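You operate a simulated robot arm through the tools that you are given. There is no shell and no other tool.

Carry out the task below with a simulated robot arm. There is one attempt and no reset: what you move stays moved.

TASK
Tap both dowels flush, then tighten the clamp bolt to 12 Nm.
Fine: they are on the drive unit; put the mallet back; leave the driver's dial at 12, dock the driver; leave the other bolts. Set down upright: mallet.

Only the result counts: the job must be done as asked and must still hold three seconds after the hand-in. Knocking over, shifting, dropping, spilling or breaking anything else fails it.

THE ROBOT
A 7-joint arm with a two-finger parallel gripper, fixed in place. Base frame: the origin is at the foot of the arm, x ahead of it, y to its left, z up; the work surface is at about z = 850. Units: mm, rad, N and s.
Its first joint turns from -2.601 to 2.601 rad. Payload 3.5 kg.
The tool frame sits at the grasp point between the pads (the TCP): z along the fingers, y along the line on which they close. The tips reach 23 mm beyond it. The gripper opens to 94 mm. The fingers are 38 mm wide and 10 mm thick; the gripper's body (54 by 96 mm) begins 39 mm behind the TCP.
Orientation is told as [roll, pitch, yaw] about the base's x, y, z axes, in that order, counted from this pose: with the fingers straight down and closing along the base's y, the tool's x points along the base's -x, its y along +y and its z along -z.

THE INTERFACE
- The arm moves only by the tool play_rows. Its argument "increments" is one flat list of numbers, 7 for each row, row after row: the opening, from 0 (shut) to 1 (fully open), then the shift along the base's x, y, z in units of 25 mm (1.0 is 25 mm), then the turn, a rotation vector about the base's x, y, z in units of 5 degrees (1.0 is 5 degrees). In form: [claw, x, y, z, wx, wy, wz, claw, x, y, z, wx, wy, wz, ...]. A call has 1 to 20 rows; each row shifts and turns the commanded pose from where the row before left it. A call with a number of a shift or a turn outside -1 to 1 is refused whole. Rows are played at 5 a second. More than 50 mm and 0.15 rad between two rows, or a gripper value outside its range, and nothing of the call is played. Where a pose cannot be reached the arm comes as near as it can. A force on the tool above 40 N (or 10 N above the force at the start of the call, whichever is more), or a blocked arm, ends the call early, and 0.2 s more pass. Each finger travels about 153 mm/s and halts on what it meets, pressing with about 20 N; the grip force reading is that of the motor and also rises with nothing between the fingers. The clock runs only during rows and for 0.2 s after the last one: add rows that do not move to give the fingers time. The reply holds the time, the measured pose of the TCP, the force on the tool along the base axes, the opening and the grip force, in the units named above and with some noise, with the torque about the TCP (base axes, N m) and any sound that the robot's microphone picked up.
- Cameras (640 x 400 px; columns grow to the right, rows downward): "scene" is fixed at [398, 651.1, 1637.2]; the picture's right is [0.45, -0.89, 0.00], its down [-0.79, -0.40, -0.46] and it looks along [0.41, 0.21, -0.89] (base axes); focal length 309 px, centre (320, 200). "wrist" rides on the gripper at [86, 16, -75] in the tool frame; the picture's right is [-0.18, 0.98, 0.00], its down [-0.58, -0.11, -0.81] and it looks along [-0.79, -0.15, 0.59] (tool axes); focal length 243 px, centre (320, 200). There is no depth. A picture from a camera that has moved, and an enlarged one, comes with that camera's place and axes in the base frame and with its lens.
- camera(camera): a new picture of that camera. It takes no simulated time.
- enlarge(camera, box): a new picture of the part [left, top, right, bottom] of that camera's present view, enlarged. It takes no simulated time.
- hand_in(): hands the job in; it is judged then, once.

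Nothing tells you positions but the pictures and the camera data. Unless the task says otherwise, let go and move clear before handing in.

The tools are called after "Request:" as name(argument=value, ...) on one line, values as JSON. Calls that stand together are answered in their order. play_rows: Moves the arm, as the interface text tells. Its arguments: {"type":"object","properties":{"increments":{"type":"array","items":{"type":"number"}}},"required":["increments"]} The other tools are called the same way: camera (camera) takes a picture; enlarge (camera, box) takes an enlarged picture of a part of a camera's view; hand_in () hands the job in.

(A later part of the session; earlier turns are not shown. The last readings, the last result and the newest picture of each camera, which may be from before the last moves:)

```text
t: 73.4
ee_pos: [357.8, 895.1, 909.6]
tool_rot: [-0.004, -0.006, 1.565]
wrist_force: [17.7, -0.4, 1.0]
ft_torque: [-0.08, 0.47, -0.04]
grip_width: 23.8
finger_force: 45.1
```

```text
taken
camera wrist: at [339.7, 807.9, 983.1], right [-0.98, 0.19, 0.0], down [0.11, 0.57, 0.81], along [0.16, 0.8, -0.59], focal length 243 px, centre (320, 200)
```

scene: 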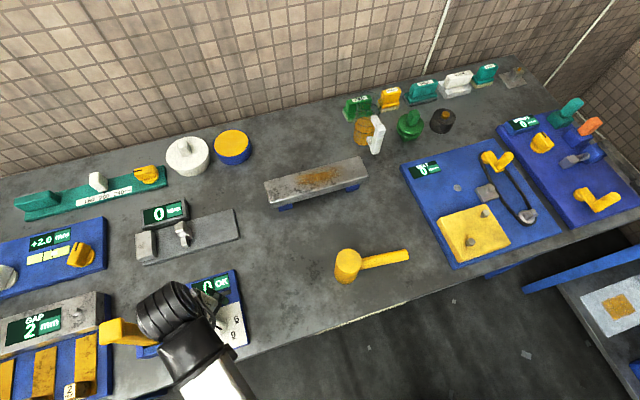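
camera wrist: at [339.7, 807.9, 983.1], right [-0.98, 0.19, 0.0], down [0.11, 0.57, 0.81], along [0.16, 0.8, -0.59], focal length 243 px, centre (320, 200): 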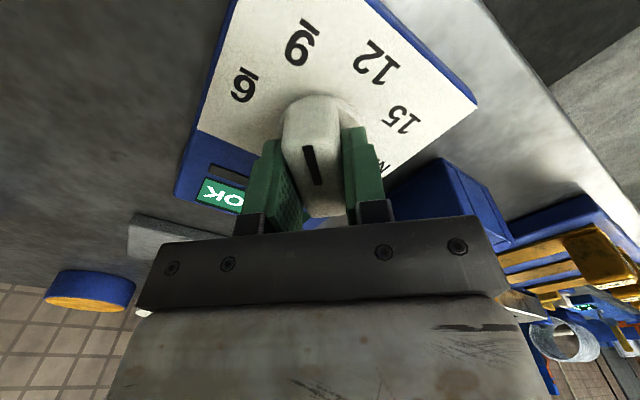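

Knob held (24 mm wide) with a little side load. I'll ease 3 mm in +x and then turn −45°.

Request:
play_rows(increments=[0, 0.1, 0, 0, 0, 0, 0, 0, 0, 0, 0, 0, 0, 0])

Request:
play_rows(increments=[0, 0, 0, 0, 0, 0, -1, 0, 0, 0, 0, 0, 0, -1, 0, 0, 0, 0, 0, 0, -1, 0, 0, 0, 0, 0, 0, 0])

Request:
camera(camera="wrist")

```text
t: 74.0
ee_pos: [356.9, 893.9, 910.1]
tool_rot: [-0.002, -0.007, 1.568]
wrist_force: [6.1, -1.0, -3.0]
ft_torque: [0.41, -0.18, 0.02]
grip_width: 23.9
finger_force: 45.2
```

```text
t: 75.0
ee_pos: [358.2, 892.8, 908.3]
tool_rot: [-0.002, -0.007, 1.304]
wrist_force: [-1.0, -2.6, 1.7]
ft_torque: [0.87, 0.44, 0.02]
grip_width: 24.0
finger_force: 44.8
```

```text
taken
camera wrist: at [317.8, 815.2, 983.1], right [-0.9, 0.44, 0.0], down [0.26, 0.53, 0.81], along [0.35, 0.73, -0.59], focal length 243 px, centre (320, 200)
```

wrist: 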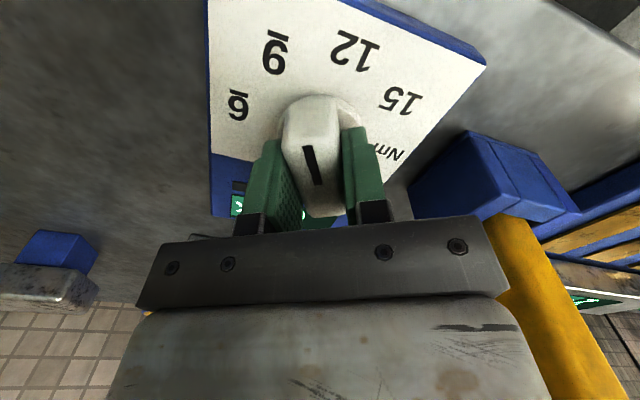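

Request:
play_rows(increments=[0, 0, 0, 0, 0, 0, -1, 0, 0, 0, 0, 0, 0, -1, 0, 0, 0, 0, 0, 0, -1, 0, 0, 0, 0, 0, 0, -1, 0, 0, 0, 0, 0, 0, -1, 0, 0, 0, 0, 0, 0, -1, 0, 0, 0, 0, 0, 0, 0, 0, 0, 0, 0, 0, 0, 0])

Request:
camera(camera="wrist")

Request:
camera(camera="scene")

```text
t: 76.8
ee_pos: [355.4, 894.2, 910.2]
tool_rot: [-0.001, -0.006, 0.781]
wrist_force: [-15.8, -8.6, -7.4]
ft_torque: [1.22, -0.52, 0.01]
grip_width: 24.0
finger_force: 45.0
```

```text
taken
camera wrist: at [282.7, 845.5, 983.2], right [-0.56, 0.83, 0.0], down [0.48, 0.33, 0.81], along [0.67, 0.45, -0.59], focal length 243 px, centre (320, 200)
```

wrist: 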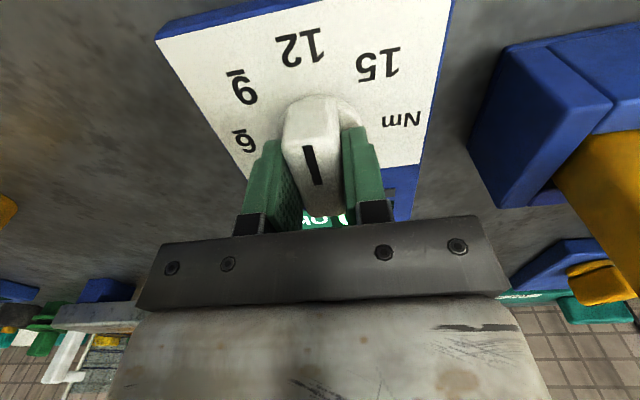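

```text
taken
```

scene: 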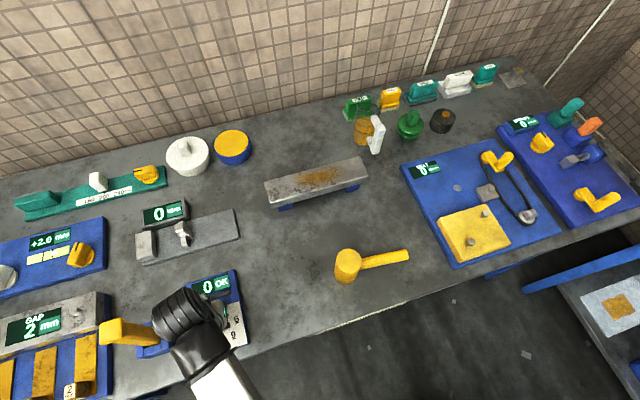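

The pointer now points at 12. I'll open and rise, then verify the dial.

Request:
play_rows(increments=[0.4, 0, 0, 0, 0, 0, 0, 0.8, 0, 0, 0, 0, 0, 0, 1, 0, 0, 0, 0, 0, 0, 1, 0, 0, 0.5, 0, 0, 0, 1, 0, 0, 1, 0, 0, 0, 1, 0, 0, 1, 0, 0, 0, 1, 0, 0, 1, 0, 0, 0, 1, 0, 0, 1, 0, 0, 0, 1, 0, 0, 1, 0, 0, 0, 1, 0, 0, 0, 0, 0, 0])

Request:
camera(camera="wrist")

Request:
enlarge(camera="scene", box=[180, 265, 250, 365])

```text
t: 79.0
ee_pos: [358.4, 894.0, 1049.0]
tool_rot: [-0.001, -0.007, 0.78]
wrist_force: [0.2, 0.3, -0.3]
ft_torque: [0.02, 0.01, -0.02]
grip_width: 94.0
finger_force: 0.2
```

```text
taken
camera wrist: at [283.6, 845.6, 1121.8], right [-0.56, 0.83, 0.0], down [0.48, 0.33, 0.81], along [0.67, 0.45, -0.59], focal length 243 px, centre (320, 200)
```

wrist: 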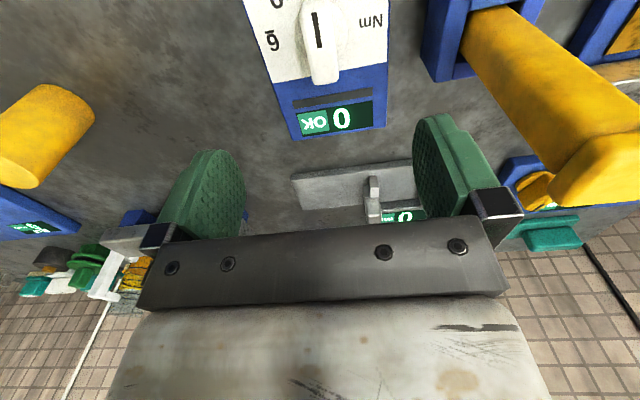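

```text
4.00 times, centred on (215, 315) of scene
camera zoom: at [398.0, 651.1, 1637.2], right [0.45, -0.89, 0.0], down [-0.79, -0.4, -0.46], along [0.41, 0.21, -0.89], focal length 1235 px, centre (740, -260)
```

zoom: 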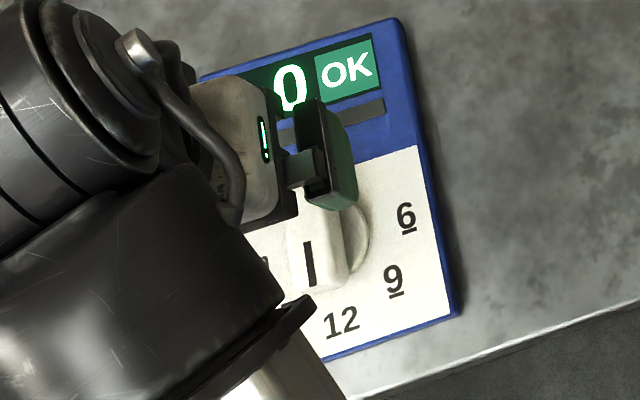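

Request:
enlarge(camera="wrist", box=[400, 0, 640, 220])

Request:
enlarge(camera="wrist", box=[230, 0, 410, 140])

Request:
enlarge(camera="scene", box=[80, 290, 200, 370])

```text
1.82 times, centred on (520, 110) of wrist
camera zoom: at [283.6, 845.6, 1121.8], right [-0.56, 0.83, 0.0], down [0.48, 0.33, 0.81], along [0.67, 0.45, -0.59], focal length 441 px, centre (-44, 364)
```

zoom: 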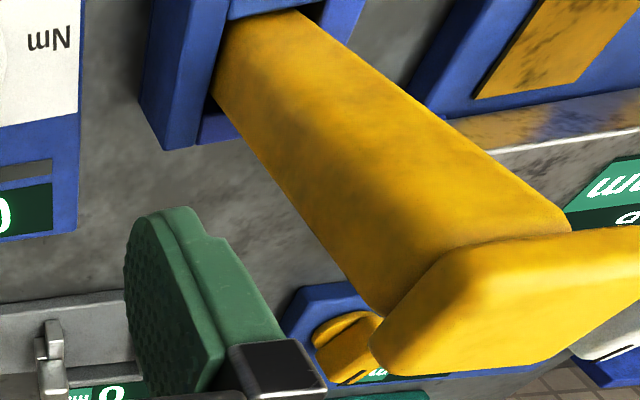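

```text
2.86 times, centred on (320, 70) of wrist
camera zoom: at [283.6, 845.6, 1121.8], right [-0.56, 0.83, 0.0], down [0.48, 0.33, 0.81], along [0.67, 0.45, -0.59], focal length 693 px, centre (320, 571)
```

zoom: 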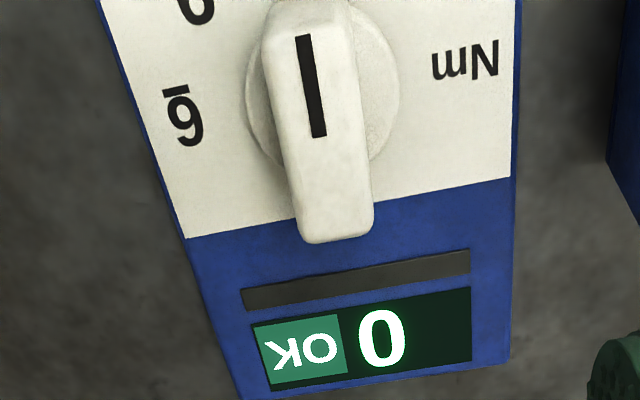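

```text
5.00 times, centred on (140, 330) of scene
camera zoom: at [398.0, 651.1, 1637.2], right [0.45, -0.89, 0.0], down [-0.79, -0.4, -0.46], along [0.41, 0.21, -0.89], focal length 1543 px, centre (1220, -450)
```

zoom: 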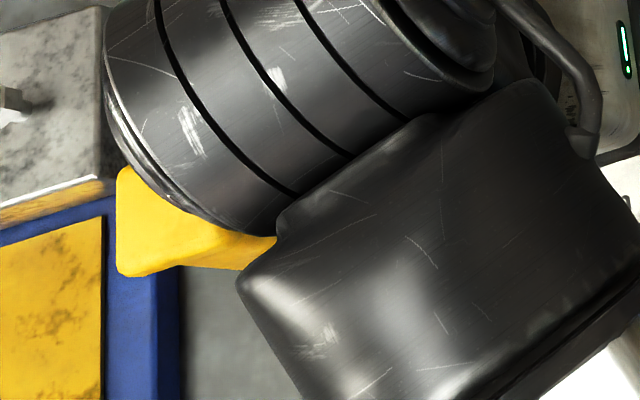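

The dial reads 12. The driver stands in its dock near (273, 1000), top near z≈1046. I'll raise and move to get a close view of it.

Request:
play_rows(increments=[1, 0, 0, 1, 0, 0, 0, 1, 0, 0, 1, 0, 0, 0, 1, 0, 0, 1, 0, 0, 0, 1, -0.9, 0.7, 0, 0, 0, 0, 1, -0.9, 0.7, 0, 0, 0, 0, 1, -0.9, 0.7, 0, 0, 0, 0, 1, -0.9, 0.7, 0, 0, 0, 0, 1, -0.9, 0.7, 0, 0, 0, 0, 1, 0, 0, 0, 0, 0, 0, 1, 0, 0, 0, 0, 0, 0])

Request:
camera(camera="wrist")

Request:
camera(camera="scene")

```text
t: 81.2
ee_pos: [244.5, 981.8, 1122.6]
tool_rot: [-0.002, -0.006, 0.78]
wrist_force: [0.0, -0.4, 0.0]
ft_torque: [0.0, -0.02, 0.03]
grip_width: 94.0
finger_force: 0.1
```

```text
taken
camera wrist: at [170.8, 933.7, 1196.5], right [-0.56, 0.83, 0.0], down [0.48, 0.33, 0.81], along [0.67, 0.45, -0.59], focal length 243 px, centre (320, 200)
```

wrist: 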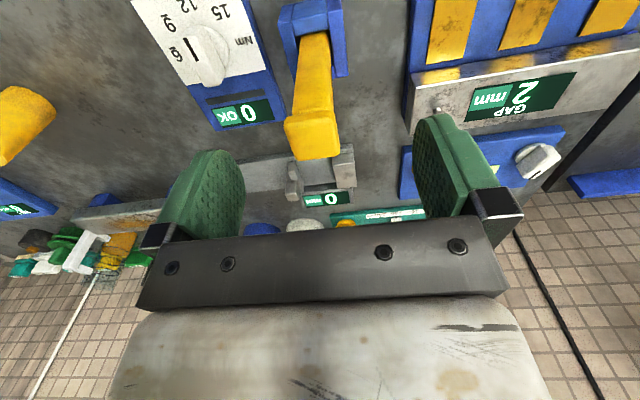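

```text
taken
```

scene: 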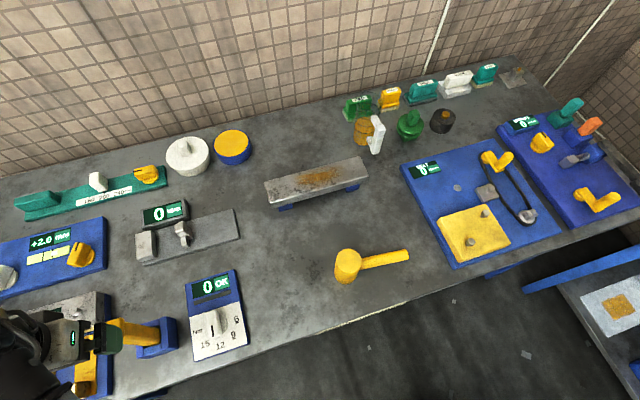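

Request:
enlarge(camera="wrist", box=[240, 0, 400, 170])

Request:
enlarge(camera="scene", box=[90, 260, 260, 370])

Request:
enlarge(camera="scene", box=[180, 265, 250, 365])

```text
2.35 times, centred on (320, 85) of wrist
camera zoom: at [170.8, 933.7, 1196.5], right [-0.56, 0.83, 0.0], down [0.48, 0.33, 0.81], along [0.67, 0.45, -0.59], focal length 571 px, centre (320, 471)
```

zoom: 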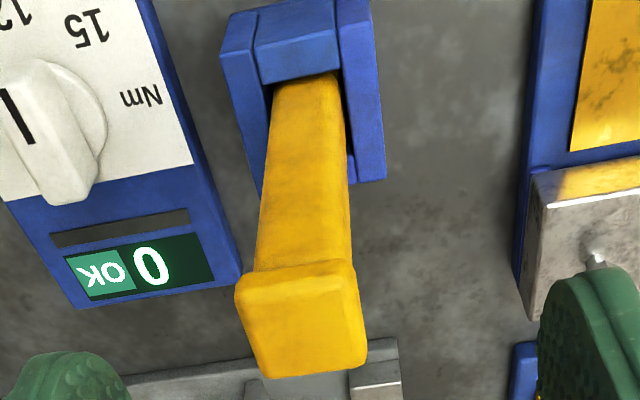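

```text
3.64 times, centred on (175, 315) of scene
camera zoom: at [398.0, 651.1, 1637.2], right [0.45, -0.89, 0.0], down [-0.79, -0.4, -0.46], along [0.41, 0.21, -0.89], focal length 1122 px, centre (847, -218)
```

zoom: 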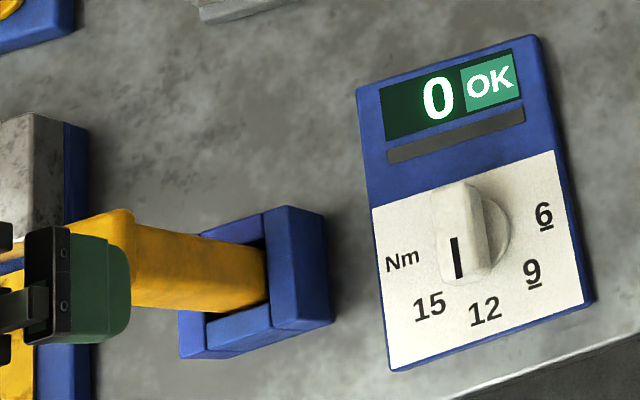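

```text
4.00 times, centred on (215, 315) of scene
camera zoom: at [398.0, 651.1, 1637.2], right [0.45, -0.89, 0.0], down [-0.79, -0.4, -0.46], along [0.41, 0.21, -0.89], focal length 1235 px, centre (740, -260)
```

zoom: 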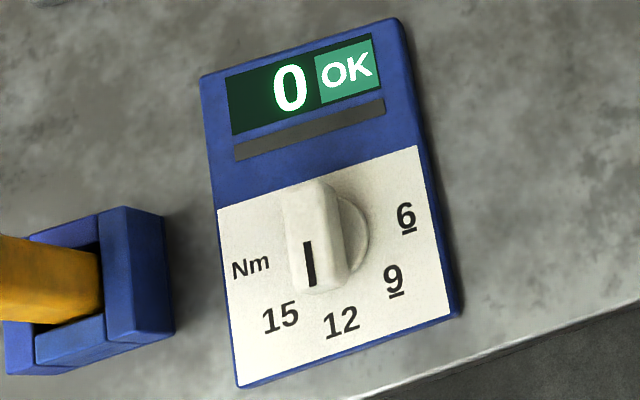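

Dial is confirmed at 12. The driver's square top (about 36 mm) centres on (274, 998) with its top near z≈1050, aligned at 45°, matching my present yaw. I'll centre over it and descend partway.

Request:
play_rows(increments=[1, 0.6, 0.33, 0, 0, 0, 0, 1, 0.6, 0.33, 0, 0, 0, 0, 1, 0, 0, 0, 0, 0, 0, 1, 0, 0, 0, 0, 0, 0])

Request:
camera(camera="wrist")

Request:
camera(camera="scene")

```text
t: 82.2
ee_pos: [275.2, 997.7, 1121.3]
tool_rot: [0.0, -0.007, 0.779]
wrist_force: [-0.3, 0.5, 0.2]
ft_torque: [0.04, 0.01, -0.03]
grip_width: 94.2
finger_force: 0.1
```

```text
taken
camera wrist: at [201.5, 949.8, 1195.9], right [-0.56, 0.83, 0.0], down [0.48, 0.33, 0.81], along [0.67, 0.45, -0.59], focal length 243 px, centre (320, 200)
```

wrist: 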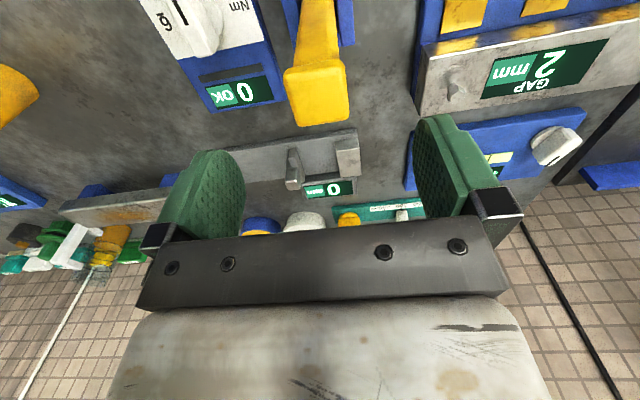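

```text
taken
```

scene: 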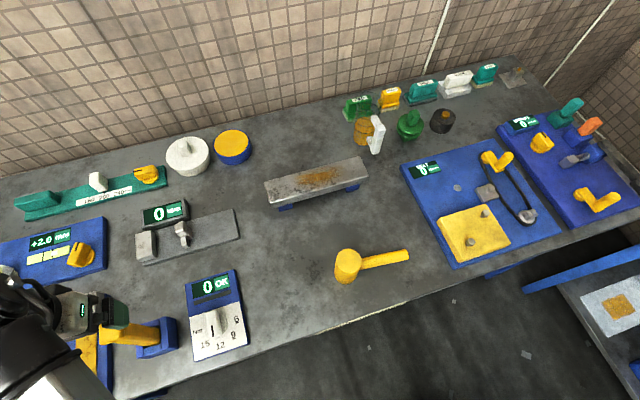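

The driver top is directly below the tool. Descending around it.

Request:
play_rows(increments=[1, 0.04, 0.02, -1, 0, 0, 0, 1, 0, 0, -1, 0, 0, 0, 1, 0, 0, -1, 0, 0, 0, 1, 0, 0, -0.6, 0, 0, 0, 1, 0, 0, 0, 0, 0, 0])

Request:
camera(camera="wrist")

Request:
enlarge(camera="scene", box=[40, 250, 220, 370])

```text
t: 83.4
ee_pos: [276.3, 999.1, 1032.1]
tool_rot: [-0.002, -0.009, 0.781]
wrist_force: [0.2, -0.4, 0.0]
ft_torque: [0.01, 0.01, -0.01]
grip_width: 94.1
finger_force: 0.0
```

```text
taken
camera wrist: at [202.3, 950.3, 1105.4], right [-0.56, 0.83, 0.0], down [0.48, 0.33, 0.81], along [0.67, 0.45, -0.59], focal length 243 px, centre (320, 200)
```

wrist: 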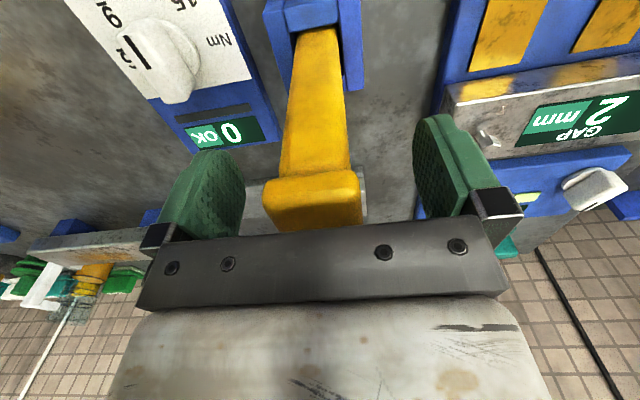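

```text
3.33 times, centred on (130, 310) of scene
camera zoom: at [398.0, 651.1, 1637.2], right [0.45, -0.89, 0.0], down [-0.79, -0.4, -0.46], along [0.41, 0.21, -0.89], focal length 1029 px, centre (953, -167)
```

zoom: 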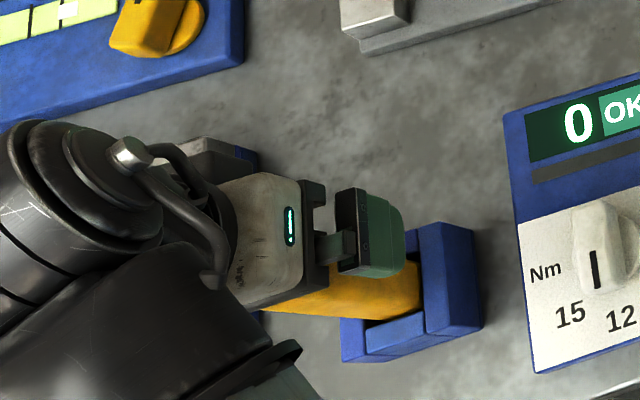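

The cap sits between the fingers with good clearance. I'll lower another 14 mm and close.

Request:
play_rows(increments=[1, 0.03, -0.06, -0.2, 0, 0, 0, 1, 0, 0, -0.2, 0, 0, 0, 1, 0, 0, -0.16, 0, 0, 0, 1, 0, 0, 0, 0, 0, 0])

Request:
play_rows(increments=[0.7, 0, 0, 0, 0, 0, 0, 0.5, 0, 0, 0, 0, 0, 0, 0.4, 0, 0, 0, 0, 0, 0, 0.2, 0, 0, 0, 0, 0, 0, 0, 0, 0, 0, 0, 0, 0, 0, 0, 0, 0, 0, 0, 0])

Request:
camera(camera="wrist")

Request:
enlarge(camera="scene", box=[40, 250, 220, 370])

```text
t: 84.4
ee_pos: [276.3, 997.4, 1017.2]
tool_rot: [-0.002, -0.007, 0.781]
wrist_force: [-0.1, -0.6, 0.3]
ft_torque: [0.02, 0.01, -0.01]
grip_width: 93.9
finger_force: 0.1
```

```text
t: 85.8
ee_pos: [277.2, 995.4, 1017.3]
tool_rot: [-0.003, -0.006, 0.779]
wrist_force: [1.0, 0.6, 1.0]
ft_torque: [0.03, 0.07, 0.02]
grip_width: 38.0
finger_force: 20.2
```

```text
taken
camera wrist: at [202.9, 948.5, 1091.4], right [-0.56, 0.83, 0.0], down [0.48, 0.33, 0.81], along [0.67, 0.45, -0.59], focal length 243 px, centre (320, 200)
```

wrist: 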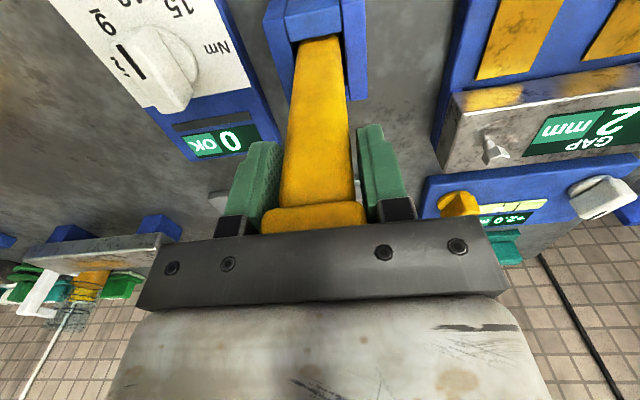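

```text
3.33 times, centred on (130, 310) of scene
camera zoom: at [398.0, 651.1, 1637.2], right [0.45, -0.89, 0.0], down [-0.79, -0.4, -0.46], along [0.41, 0.21, -0.89], focal length 1029 px, centre (953, -167)
```

zoom: 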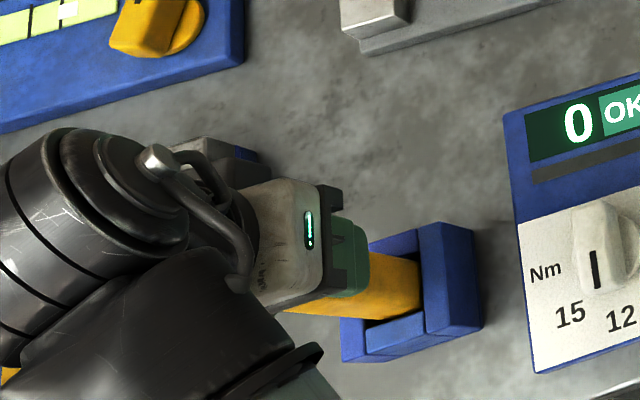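

The driver is gripped (38 mm) at TCP (277, 995.5, 1017), yaw 0.78: that is its docking pose. Lifting straight up.

Request:
play_rows(increments=[0, 0, 0, 0.3, 0, 0, 0, 0, 0, 0, 0.5, 0, 0, 0, 0, 0, 0, 0.8, 0, 0, 0, 0, 0, 0, 0.8, 0, 0, 0, 0, 0, 0, 0.8, 0, 0, 0, 0, 0, 0, 0.8, 0, 0, 0, 0, 0, 0, 0.8, 0, 0, 0, 0, 0, 0, 0.8, 0, 0, 0, 0, 0, 0, 0, 0, 0, 0])

Request:
camera(camera="wrist")

Request:
camera(camera="scene")

```text
t: 87.8
ee_pos: [275.5, 998.6, 1158.4]
tool_rot: [-0.003, -0.006, 0.78]
wrist_force: [-0.2, 0.5, -3.9]
ft_torque: [0.01, 0.01, -0.01]
grip_width: 37.7
finger_force: 20.1
```

```text
taken
camera wrist: at [202.6, 949.3, 1231.4], right [-0.56, 0.83, 0.0], down [0.48, 0.33, 0.81], along [0.67, 0.45, -0.59], focal length 243 px, centre (320, 200)
```

wrist: 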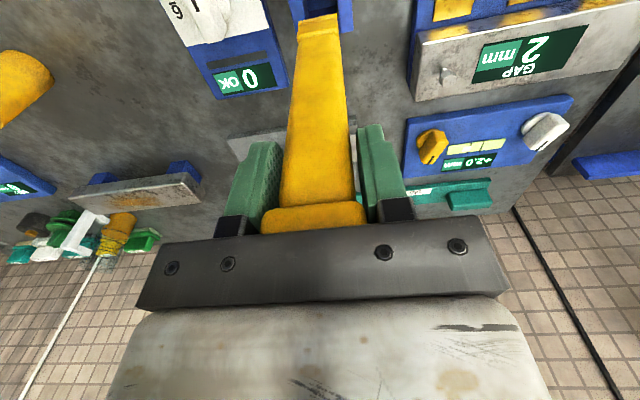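

```text
taken
```

scene: 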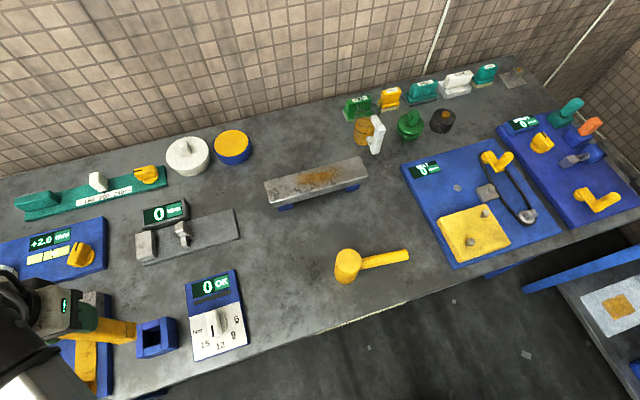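

Request:
enlarge(camera="wrist", box=[250, 0, 390, 120])

Request:
enlarge(camera="scene", box=[60, 290, 200, 380])

```text
3.33 times, centred on (320, 60) of wrist
camera zoom: at [202.6, 949.3, 1231.4], right [-0.56, 0.83, 0.0], down [0.48, 0.33, 0.81], along [0.67, 0.45, -0.59], focal length 809 px, centre (320, 667)
```

zoom: 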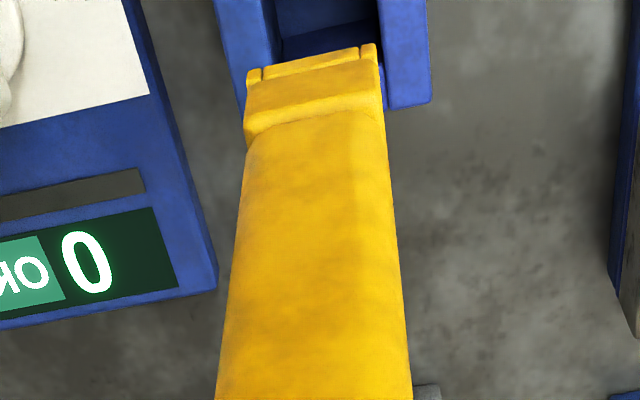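

```text
4.44 times, centred on (130, 335) of scene
camera zoom: at [398.0, 651.1, 1637.2], right [0.45, -0.89, 0.0], down [-0.79, -0.4, -0.46], along [0.41, 0.21, -0.89], focal length 1372 px, centre (1164, -400)
```

zoom: 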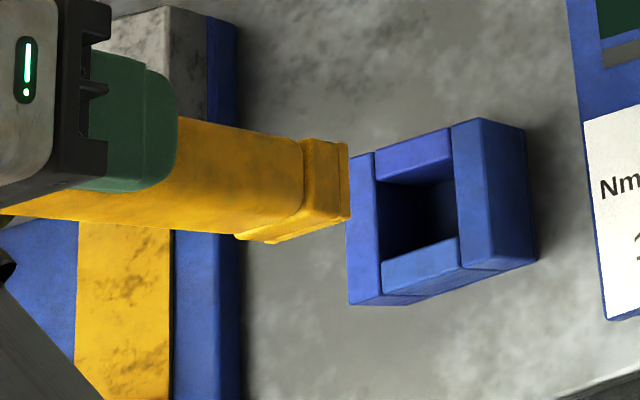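

The driver lifted out cleanly; its bottom is about 154 mm below the TCP. I'll carry it high across to a standoff beside the clamp, keeping the camera bracket clear of the forearm.

Request:
play_rows(increments=[0, 0, 0, 0.8, 0, 0, 0, 0, 0, 0, 0.8, 0, 0, 0, 0, 0.969, -0.958, 0, 0, 0, -0.63, 0, 0.969, -0.958, 0, 0, 0, -0.63, 0, 0.969, -0.958, 0, 0, 0, -0.63, 0, 0.969, -0.958, 0, 0, 0, -0.63, 0, 0.969, -0.958, 0, 0, 0, -0.63, 0, 0.969, -0.958, 0, 0, 0, -0.63, 0, 0.969, -0.958, 0, 0, 0, -0.63, 0, 0.969, -0.958, 0, 0, 0, -0.63, 0, 0.969, -0.958, 0, 0, 0, -0.63, 0, 0.969, -0.958, 0, 0, 0, -0.63, 0, 0.969, -0.958, 0, 0, 0, -0.63, 0, 0.969, -0.958, 0, 0, 0, -0.63, 0, 0.969, -0.958, 0, 0, 0, -0.63, 0, 0, 0, 0, 0, 0, 0])

Request:
camera(camera="scene")

```text
t: 91.2
ee_pos: [591.8, 685.9, 1196.1]
tool_rot: [-0.003, -0.007, 0.064]
wrist_force: [0.7, 0.5, -3.4]
ft_torque: [-0.05, -0.02, 0.0]
grip_width: 37.9
finger_force: 19.8
```

```text
taken
```

scene: 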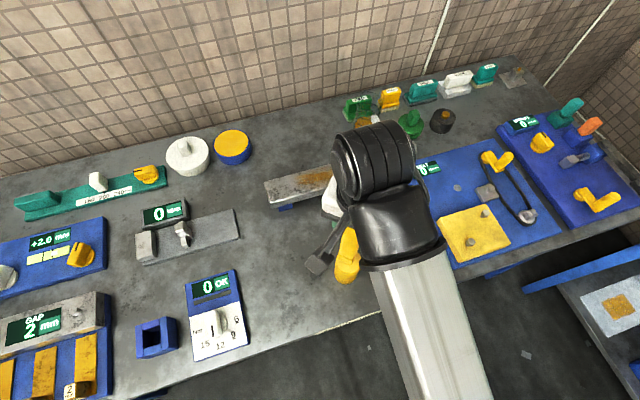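

Request:
play_rows(increments=[0, 0.969, -0.958, 0, 0, 0, -0.63, 0, 0.969, -0.958, 0, 0, 0, -0.63, 0, 0.969, -0.958, 0, 0, 0, -0.63, 0, 0.969, -0.958, 0, 0, 0, -0.63, 0, 0.969, -0.958, 0, 0, 0, -0.63, 0, 0.969, -0.958, 0, 0, 0, -0.63, 0, 0.969, -0.958, 0, 0, 0, -0.63, 0, 0.969, -0.958, 0, 0, 0, -0.63, 0, 0.969, -0.958, 0, 0, 0, -0.63, 0, 0.969, -0.958, 0, 0, 0, -0.63, 0, 0.969, -0.958, 0, 0, 0, -0.63, 0, 0.969, -0.958, 0, 0, 0, -0.63, 0, 0.969, -0.958, 0, 0, 0, -0.63, 0, 0, 0, 0, 0, 0, 0, 0, 0, 0, 0, 0, 0, 0])

Request:
camera(camera="scene")

Request:
camera(camera="wrist")

```text
t: 94.4
ee_pos: [906.1, 376.2, 1198.4]
tool_rot: [-0.002, -0.006, -0.651]
wrist_force: [0.3, -0.7, -4.3]
ft_torque: [0.0, -0.01, -0.02]
grip_width: 37.6
finger_force: 19.9
```

```text
taken
```

scene: 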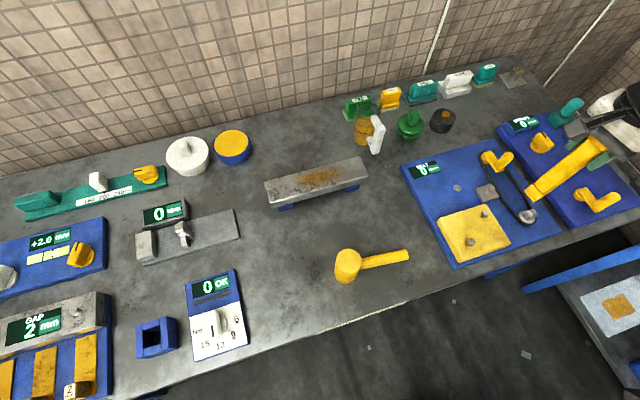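

```text
taken
camera wrist: at [846.6, 442.7, 1271.9], right [0.74, 0.67, 0.0], down [0.39, -0.43, 0.81], along [0.54, -0.6, -0.59], focal length 243 px, centre (320, 200)
```

wrist: 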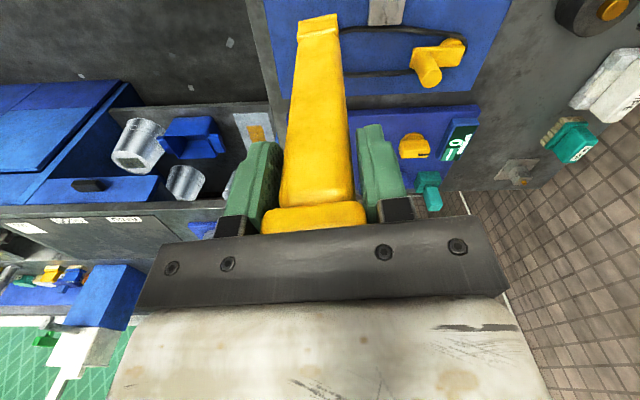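

The driver and clamp are both in the scene view. Zooming to measure the bolt and driver tip precisely.

Request:
enlarge(camera="scene", box=[465, 170, 525, 210])

Request:
enlarge(camera="scene", box=[500, 110, 620, 220])

Request:
enlarge(camera="wrist", box=[280, 0, 480, 110])

```text
10.00 times, centred on (495, 190) of scene
camera zoom: at [398.0, 651.1, 1637.2], right [0.45, -0.89, 0.0], down [-0.79, -0.4, -0.46], along [0.41, 0.21, -0.89], focal length 3087 px, centre (-1430, 300)
```

zoom: 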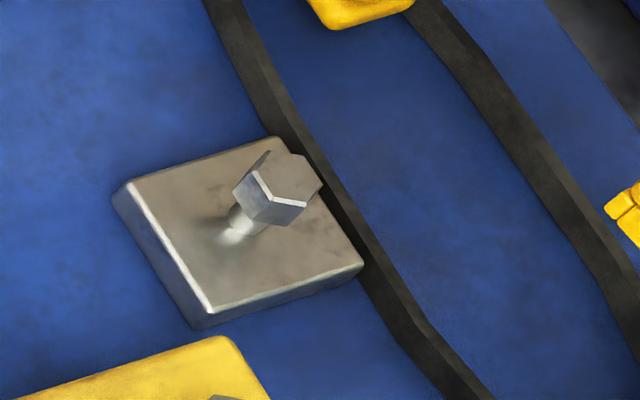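

```text
3.64 times, centred on (560, 165) of scene
camera zoom: at [398.0, 651.1, 1637.2], right [0.45, -0.89, 0.0], down [-0.79, -0.4, -0.46], along [0.41, 0.21, -0.89], focal length 1122 px, centre (-553, 327)
```

zoom: 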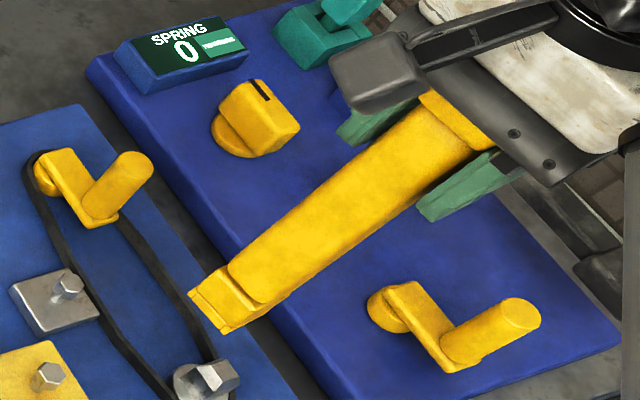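

```text
3.20 times, centred on (380, 55) of wrist
camera zoom: at [846.6, 442.7, 1271.9], right [0.74, 0.67, 0.0], down [0.39, -0.43, 0.81], along [0.54, -0.6, -0.59], focal length 776 px, centre (128, 664)
```

zoom: 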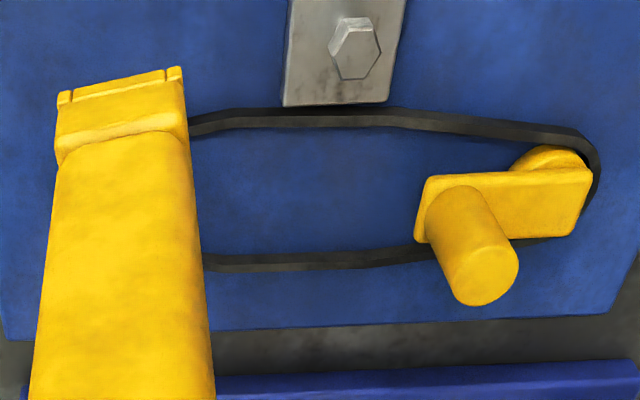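

The bolt head top centres near (977, 422, 911). I'll move over it at a safe height and wind the yaw counter-clockwise so there is plenty of clockwise travel available, watching the forces.

Request:
play_rows(increments=[0, 0.71, 0.46, 0, 0, 0, 0, 0, 0.71, 0.46, 0, 0, 0, 0, 0, 0.71, 0.46, 0, 0, 0, 0, 0, 0.71, 0.46, 0, 0, 0, 0, 0, 0, 0, -0.88, 0, 0, 0, 0, 0, 0, -0.88, 0, 0, 0, 0, 0, 0, -0.88, 0, 0, 0, 0, 0, 0, -0.88, 0, 0, 0, 0, 0, 0, 0, 0, 0, 1, 0, 0, 0, 0, 0, 0, 1, 0, 0, 0, 0, 0, 0, 1, 0, 0, 0, 0, 0, 0, 1, 0, 0, 0, 0, 0, 0, 1, 0, 0, 0, 0, 0, 0, 1, 0, 0, 0, 0, 0, 0, 1, 0, 0, 0, 0, 0, 0, 1, 0, 0, 0, 0, 0, 0, 0])

Request:
camera(camera="scene")

```text
t: 98.0
ee_pos: [978.1, 421.1, 1110.1]
tool_rot: [-0.001, -0.007, 0.05]
wrist_force: [1.1, 0.6, -3.5]
ft_torque: [0.02, 0.01, 0.02]
grip_width: 38.0
finger_force: 20.3
```

```text
taken
```

scene: 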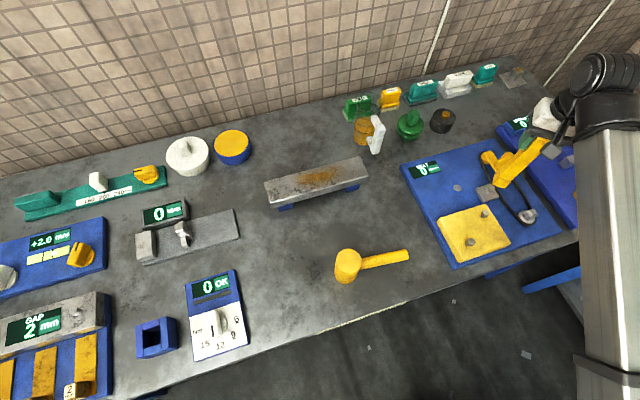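

Request:
play_rows(increments=[0, 0, 0, 0, 0, 0, 1, 0, 0, 0, 0, 0, 0, 1, 0, 0, 0, 0, 0, 0, 1, 0, 0, 0, 0, 0, 0, 1, 0, 0, 0, 0, 0, 0, 1, 0, 0, 0, 0, 0, 0, 1, 0, 0, 0, 0, 0, 0, 1, 0, 0, 0, 0, 0, 0, 1, 0, 0, 0, 0, 0, 0, 1, 0, 0, 0, 0, 0, 0, 1])

Request:
enlarge(camera="scene", box=[440, 40, 640, 240])

```text
t: 100.2
ee_pos: [976.4, 421.2, 1109.2]
tool_rot: [-0.003, -0.007, 0.924]
wrist_force: [-0.1, 1.0, -4.2]
ft_torque: [-0.01, -0.01, -0.01]
grip_width: 37.7
finger_force: 20.5
```

```text
2.00 times, centred on (540, 140) of scene
camera zoom: at [398.0, 651.1, 1637.2], right [0.45, -0.89, 0.0], down [-0.79, -0.4, -0.46], along [0.41, 0.21, -0.89], focal length 617 px, centre (-120, 320)
```

zoom: 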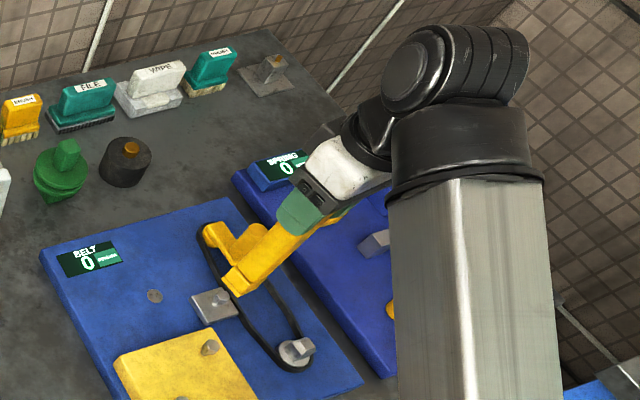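

No collision. Continuing to wind the yaw.

Request:
play_rows(increments=[0, 0, 0, 0, 0, 0, 1, 0, 0, 0, 0, 0, 0, 1, 0, 0, 0, 0, 0, 0, 1, 0, 0, 0, 0, 0, 0, 1, 0, 0, 0, 0, 0, 0, 1, 0, 0, 0, 0, 0, 0, 1, 0, 0, 0, 0, 0, 0, 1, 0, 0, 0, 0, 0, 0, 1, 0, 0, 0, 0, 0, 0, 1, 0, 0, 0, 0, 0, 0, 1, 0, 0, 0, 0, 0, 0, 1, 0, 0, 0, 0, 0, 0, 1, 0, 0, 0, 0, 0, 0, 0])

Request:
enlarge(camera="scene", box=[450, 140, 570, 220])

Request:
camera(camera="wrist")

```text
t: 103.0
ee_pos: [976.9, 422.5, 1109.4]
tool_rot: [-0.001, -0.008, 1.969]
wrist_force: [-0.9, -1.5, -4.3]
ft_torque: [-0.01, -0.01, -0.02]
grip_width: 37.7
finger_force: 19.8
```

```text
5.00 times, centred on (510, 180) of scene
camera zoom: at [398.0, 651.1, 1637.2], right [0.45, -0.89, 0.0], down [-0.79, -0.4, -0.46], along [0.41, 0.21, -0.89], focal length 1543 px, centre (-630, 300)
```

zoom: 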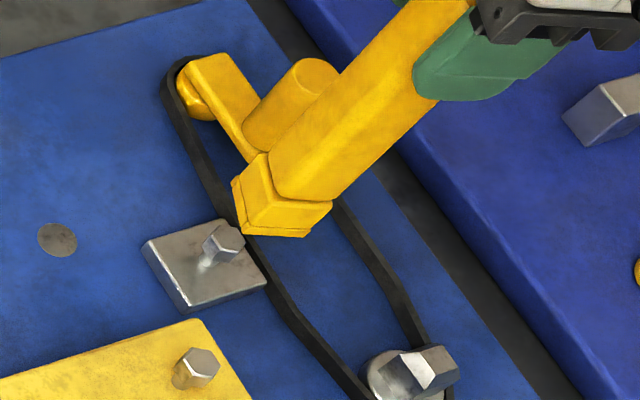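

```text
taken
camera wrist: at [995.7, 336.4, 1183.5], right [-0.98, -0.21, 0.0], down [-0.13, 0.57, 0.81], along [-0.17, 0.79, -0.59], focal length 243 px, centre (320, 200)
```

wrist: 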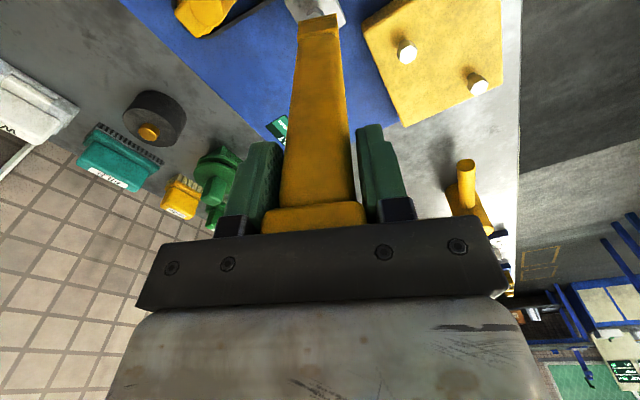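

Request:
enlarge(camera="scene", box=[478, 160, 523, 190])

```text
13.33 times, centred on (500, 175) of scene
camera zoom: at [398.0, 651.1, 1637.2], right [0.45, -0.89, 0.0], down [-0.79, -0.4, -0.46], along [0.41, 0.21, -0.89], focal length 4115 px, centre (-2087, 533)
```

zoom: 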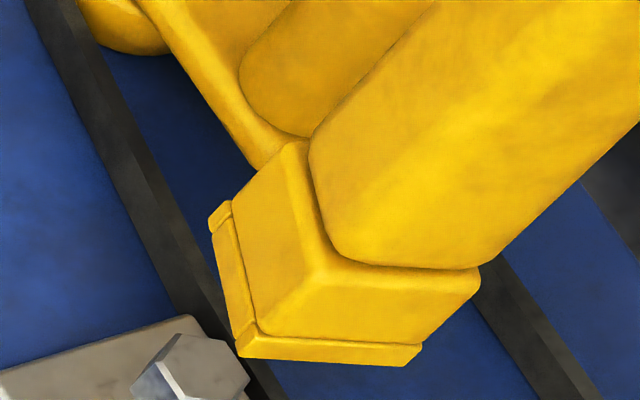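

The yaw is wound to 113° with no collision. I'll lower to just above the bolt and compare driver tip and bolt in the scene view.

Request:
play_rows(increments=[0, 0, 0, -0.5, 0, 0, 0, 0, 0, 0, -0.5, 0, 0, 0, 0, 0, 0, 0, 0, 0, 0])

Request:
enlarge(camera="scene", box=[472, 166, 517, 196])

Request:
enlarge(camera="wrist", box=[250, 0, 400, 100])

```text
t: 103.8
ee_pos: [976.7, 421.8, 1085.1]
tool_rot: [-0.001, -0.008, 1.97]
wrist_force: [0.5, -0.7, -3.5]
ft_torque: [0.0, 0.01, 0.0]
grip_width: 37.7
finger_force: 19.8
```

```text
13.33 times, centred on (494, 181) of scene
camera zoom: at [398.0, 651.1, 1637.2], right [0.45, -0.89, 0.0], down [-0.79, -0.4, -0.46], along [0.41, 0.21, -0.89], focal length 4115 px, centre (-2007, 453)
```

zoom: 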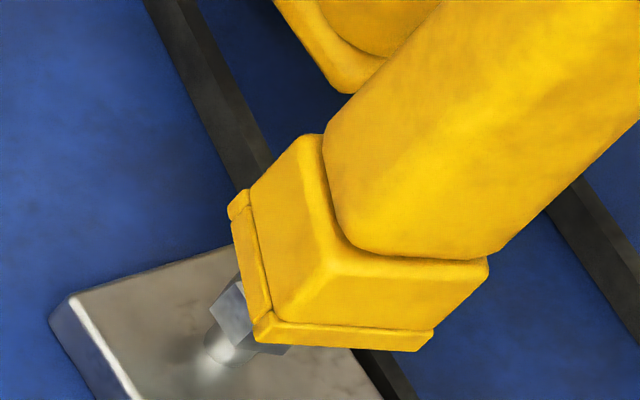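

```text
4.00 times, centred on (325, 50) of wrist
camera zoom: at [995.3, 336.1, 1158.3], right [-0.98, -0.21, 0.0], down [-0.12, 0.57, 0.81], along [-0.17, 0.79, -0.59], focal length 970 px, centre (300, 800)
```

zoom: 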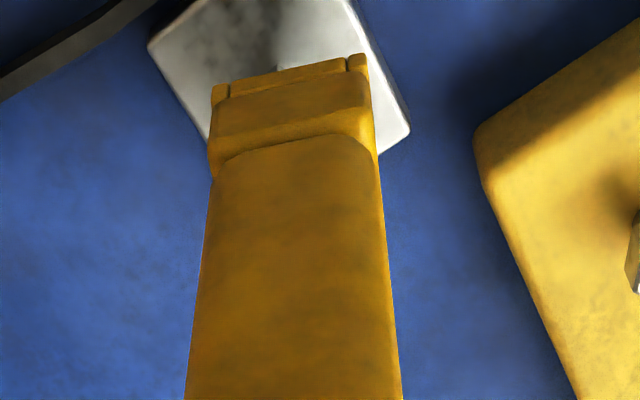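

The tip needs a few mm more in +x and +y. I'll shift, lower another 8 mm and compare again.

Request:
play_rows(increments=[0, 0.17, 0.13, 0, 0, 0.09, 0, 0, 0, 0, -0.32, 0, 0, 0, 0, 0, 0, 0, 0, 0, 0, 0, 0, 0, 0, 0, 0, 0])

Request:
enlarge(camera="scene", box=[472, 166, 517, 196])

Request:
camera(camera="wrist")

```text
t: 104.8
ee_pos: [981.9, 424.5, 1077.5]
tool_rot: [0.005, -0.01, 1.969]
wrist_force: [0.2, -0.2, -4.3]
ft_torque: [-0.01, 0.03, -0.01]
grip_width: 37.8
finger_force: 20.3
```

```text
13.33 times, centred on (494, 181) of scene
camera zoom: at [398.0, 651.1, 1637.2], right [0.45, -0.89, 0.0], down [-0.79, -0.4, -0.46], along [0.41, 0.21, -0.89], focal length 4115 px, centre (-2007, 453)
```

zoom: 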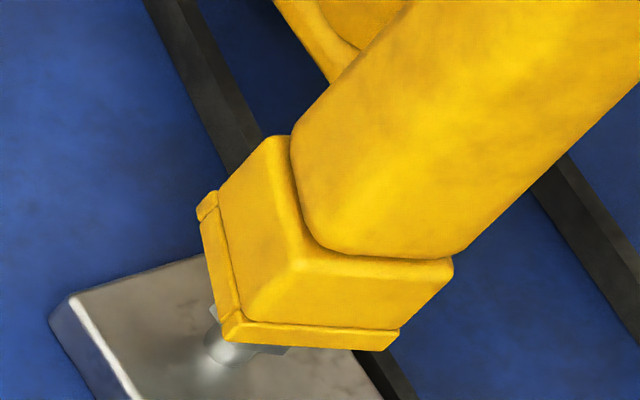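

```text
taken
camera wrist: at [1000.4, 339.3, 1150.3], right [-0.98, -0.21, 0.01], down [-0.12, 0.57, 0.81], along [-0.18, 0.79, -0.58], focal length 243 px, centre (320, 200)
```

wrist: 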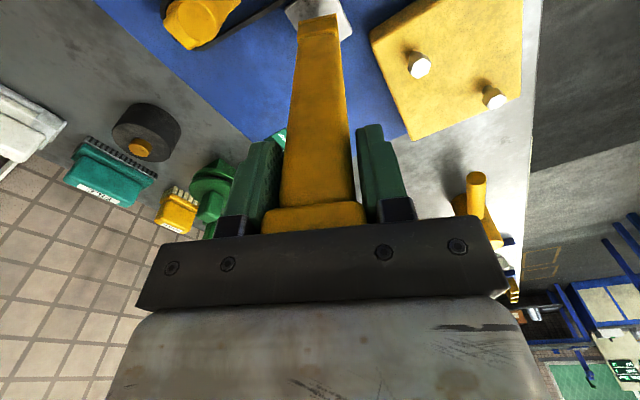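

Request:
play_rows(increments=[0, 0.04, 0, 0, -0.083, -0.097, 0, 0, 0, 0, -0.1, 0, 0, 0, 0, 0, 0, -0.1, 0, 0, 0, 0, 0, 0, 0, 0, 0, 0])

Request:
enlarge(camera="scene", box=[472, 166, 517, 196])

```text
t: 105.8
ee_pos: [983.7, 424.4, 1072.4]
tool_rot: [0.001, 0.001, 1.97]
wrist_force: [0.6, -0.6, -4.0]
ft_torque: [0.01, 0.02, 0.01]
grip_width: 37.9
finger_force: 20.0
```

```text
13.33 times, centred on (494, 181) of scene
camera zoom: at [398.0, 651.1, 1637.2], right [0.45, -0.89, 0.0], down [-0.79, -0.4, -0.46], along [0.41, 0.21, -0.89], focal length 4115 px, centre (-2007, 453)
```

zoom: 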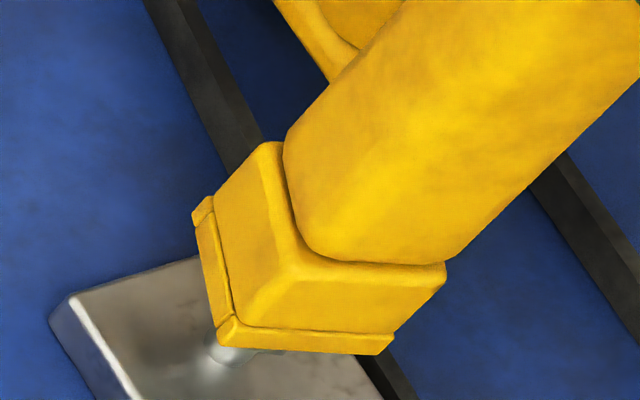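

Tilt is fixed. I'll nudge 1 mm and lower in small steps until contact or seating.

Request:
play_rows(increments=[0, 0.03, -0.04, -0.08, 0, 0, 0, 0, 0, 0, -0.08, 0, 0, 0, 0, 0, 0, 0, 0, 0, 0])

Request:
play_rows(increments=[0, 0, 0, -0.08, 0, 0, 0, 0, 0, 0, -0.08, 0, 0, 0, 0, 0, 0, 0, 0, 0, 0])

Request:
enlarge(camera="scene", box=[472, 166, 517, 196])

```text
t: 106.6
ee_pos: [983.9, 422.8, 1067.7]
tool_rot: [0.001, 0.001, 1.97]
wrist_force: [0.2, 0.3, -3.1]
ft_torque: [0.0, 0.0, 0.02]
grip_width: 37.9
finger_force: 19.4
```

```text
t: 107.4
ee_pos: [983.4, 423.5, 1063.1]
tool_rot: [-0.001, 0.0, 1.97]
wrist_force: [0.0, 0.8, -3.5]
ft_torque: [0.01, -0.02, 0.02]
grip_width: 37.7
finger_force: 20.2
```

```text
13.33 times, centred on (494, 181) of scene
camera zoom: at [398.0, 651.1, 1637.2], right [0.45, -0.89, 0.0], down [-0.79, -0.4, -0.46], along [0.41, 0.21, -0.89], focal length 4115 px, centre (-2007, 453)
```

zoom: 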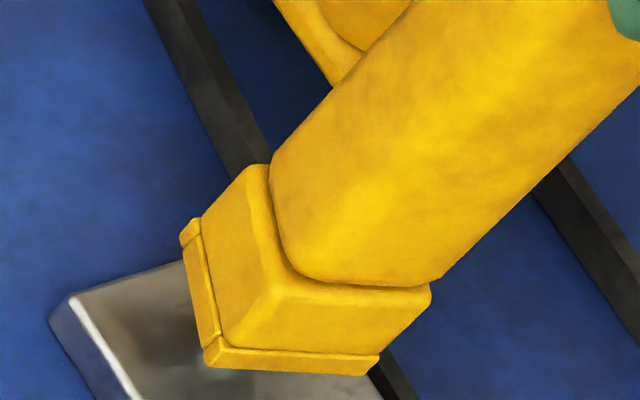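

The tip is now on the bolt axis and about 5 mm below the bolt's top, so the head is entering the socket. Continuing down gently.

Request:
play_rows(increments=[0, 0, 0, -0.08, 0, 0, 0, 0, 0, 0, -0.08, 0, 0, 0, 0, 0, 0, 0, 0, 0, 0])

Request:
play_rows(increments=[0, 0, 0, -0.08, 0, 0, 0, 0, 0, 0, -0.08, 0, 0, 0, 0, 0, 0, 0, 0, 0, 0])

Request:
enlarge(camera="scene", box=[472, 166, 517, 196])

```text
t: 108.2
ee_pos: [984.5, 423.4, 1059.7]
tool_rot: [0.0, 0.001, 1.967]
wrist_force: [-0.3, 0.2, -4.0]
ft_torque: [-0.02, 0.01, 0.0]
grip_width: 37.5
finger_force: 20.5
```

```text
t: 109.0
ee_pos: [982.4, 425.1, 1055.1]
tool_rot: [0.0, -0.001, 1.97]
wrist_force: [-0.4, -0.5, -4.2]
ft_torque: [-0.01, 0.0, 0.01]
grip_width: 37.9
finger_force: 20.2
```

```text
13.33 times, centred on (494, 181) of scene
camera zoom: at [398.0, 651.1, 1637.2], right [0.45, -0.89, 0.0], down [-0.79, -0.4, -0.46], along [0.41, 0.21, -0.89], focal length 4115 px, centre (-2007, 453)
```

zoom: 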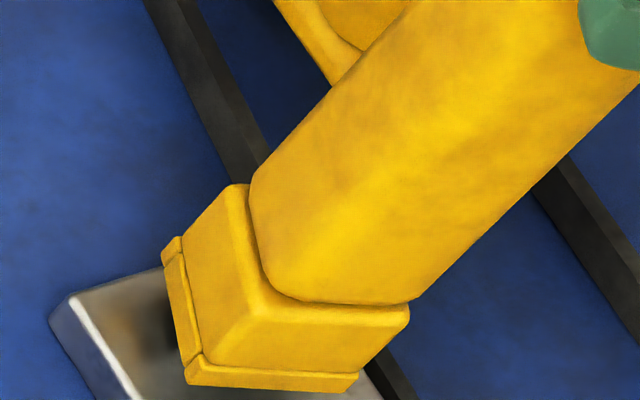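

Request:
play_rows(increments=[0, 0, 0, -0.08, 0, 0, 0, 0, 0, 0, -0.08, 0, 0, 0, 0, 0, 0, 0, 0, 0, 0])

Request:
play_rows(increments=[0, 0, 0, -0.06, 0, 0, 0, 0, 0, 0, -0.06, 0, 0, 0, 0, 0, 0, 0, 0, 0, 0])

Request:
enlarge(camera="scene", box=[472, 166, 517, 196])

```text
t: 109.8
ee_pos: [984.0, 424.1, 1052.2]
tool_rot: [-0.001, 0.0, 1.968]
wrist_force: [-0.6, 0.7, 2.8]
ft_torque: [0.06, 0.0, 0.04]
grip_width: 37.6
finger_force: 20.1
```

```text
t: 110.6
ee_pos: [982.0, 423.7, 1050.8]
tool_rot: [-0.002, 0.0, 1.969]
wrist_force: [-0.1, -0.3, 24.4]
ft_torque: [-0.06, -0.04, 0.03]
grip_width: 37.9
finger_force: 19.7
```

```text
13.33 times, centred on (494, 181) of scene
camera zoom: at [398.0, 651.1, 1637.2], right [0.45, -0.89, 0.0], down [-0.79, -0.4, -0.46], along [0.41, 0.21, -0.89], focal length 4115 px, centre (-2007, 453)
```

zoom: 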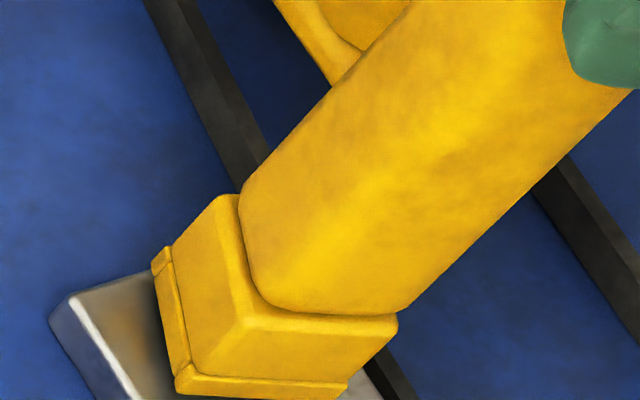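

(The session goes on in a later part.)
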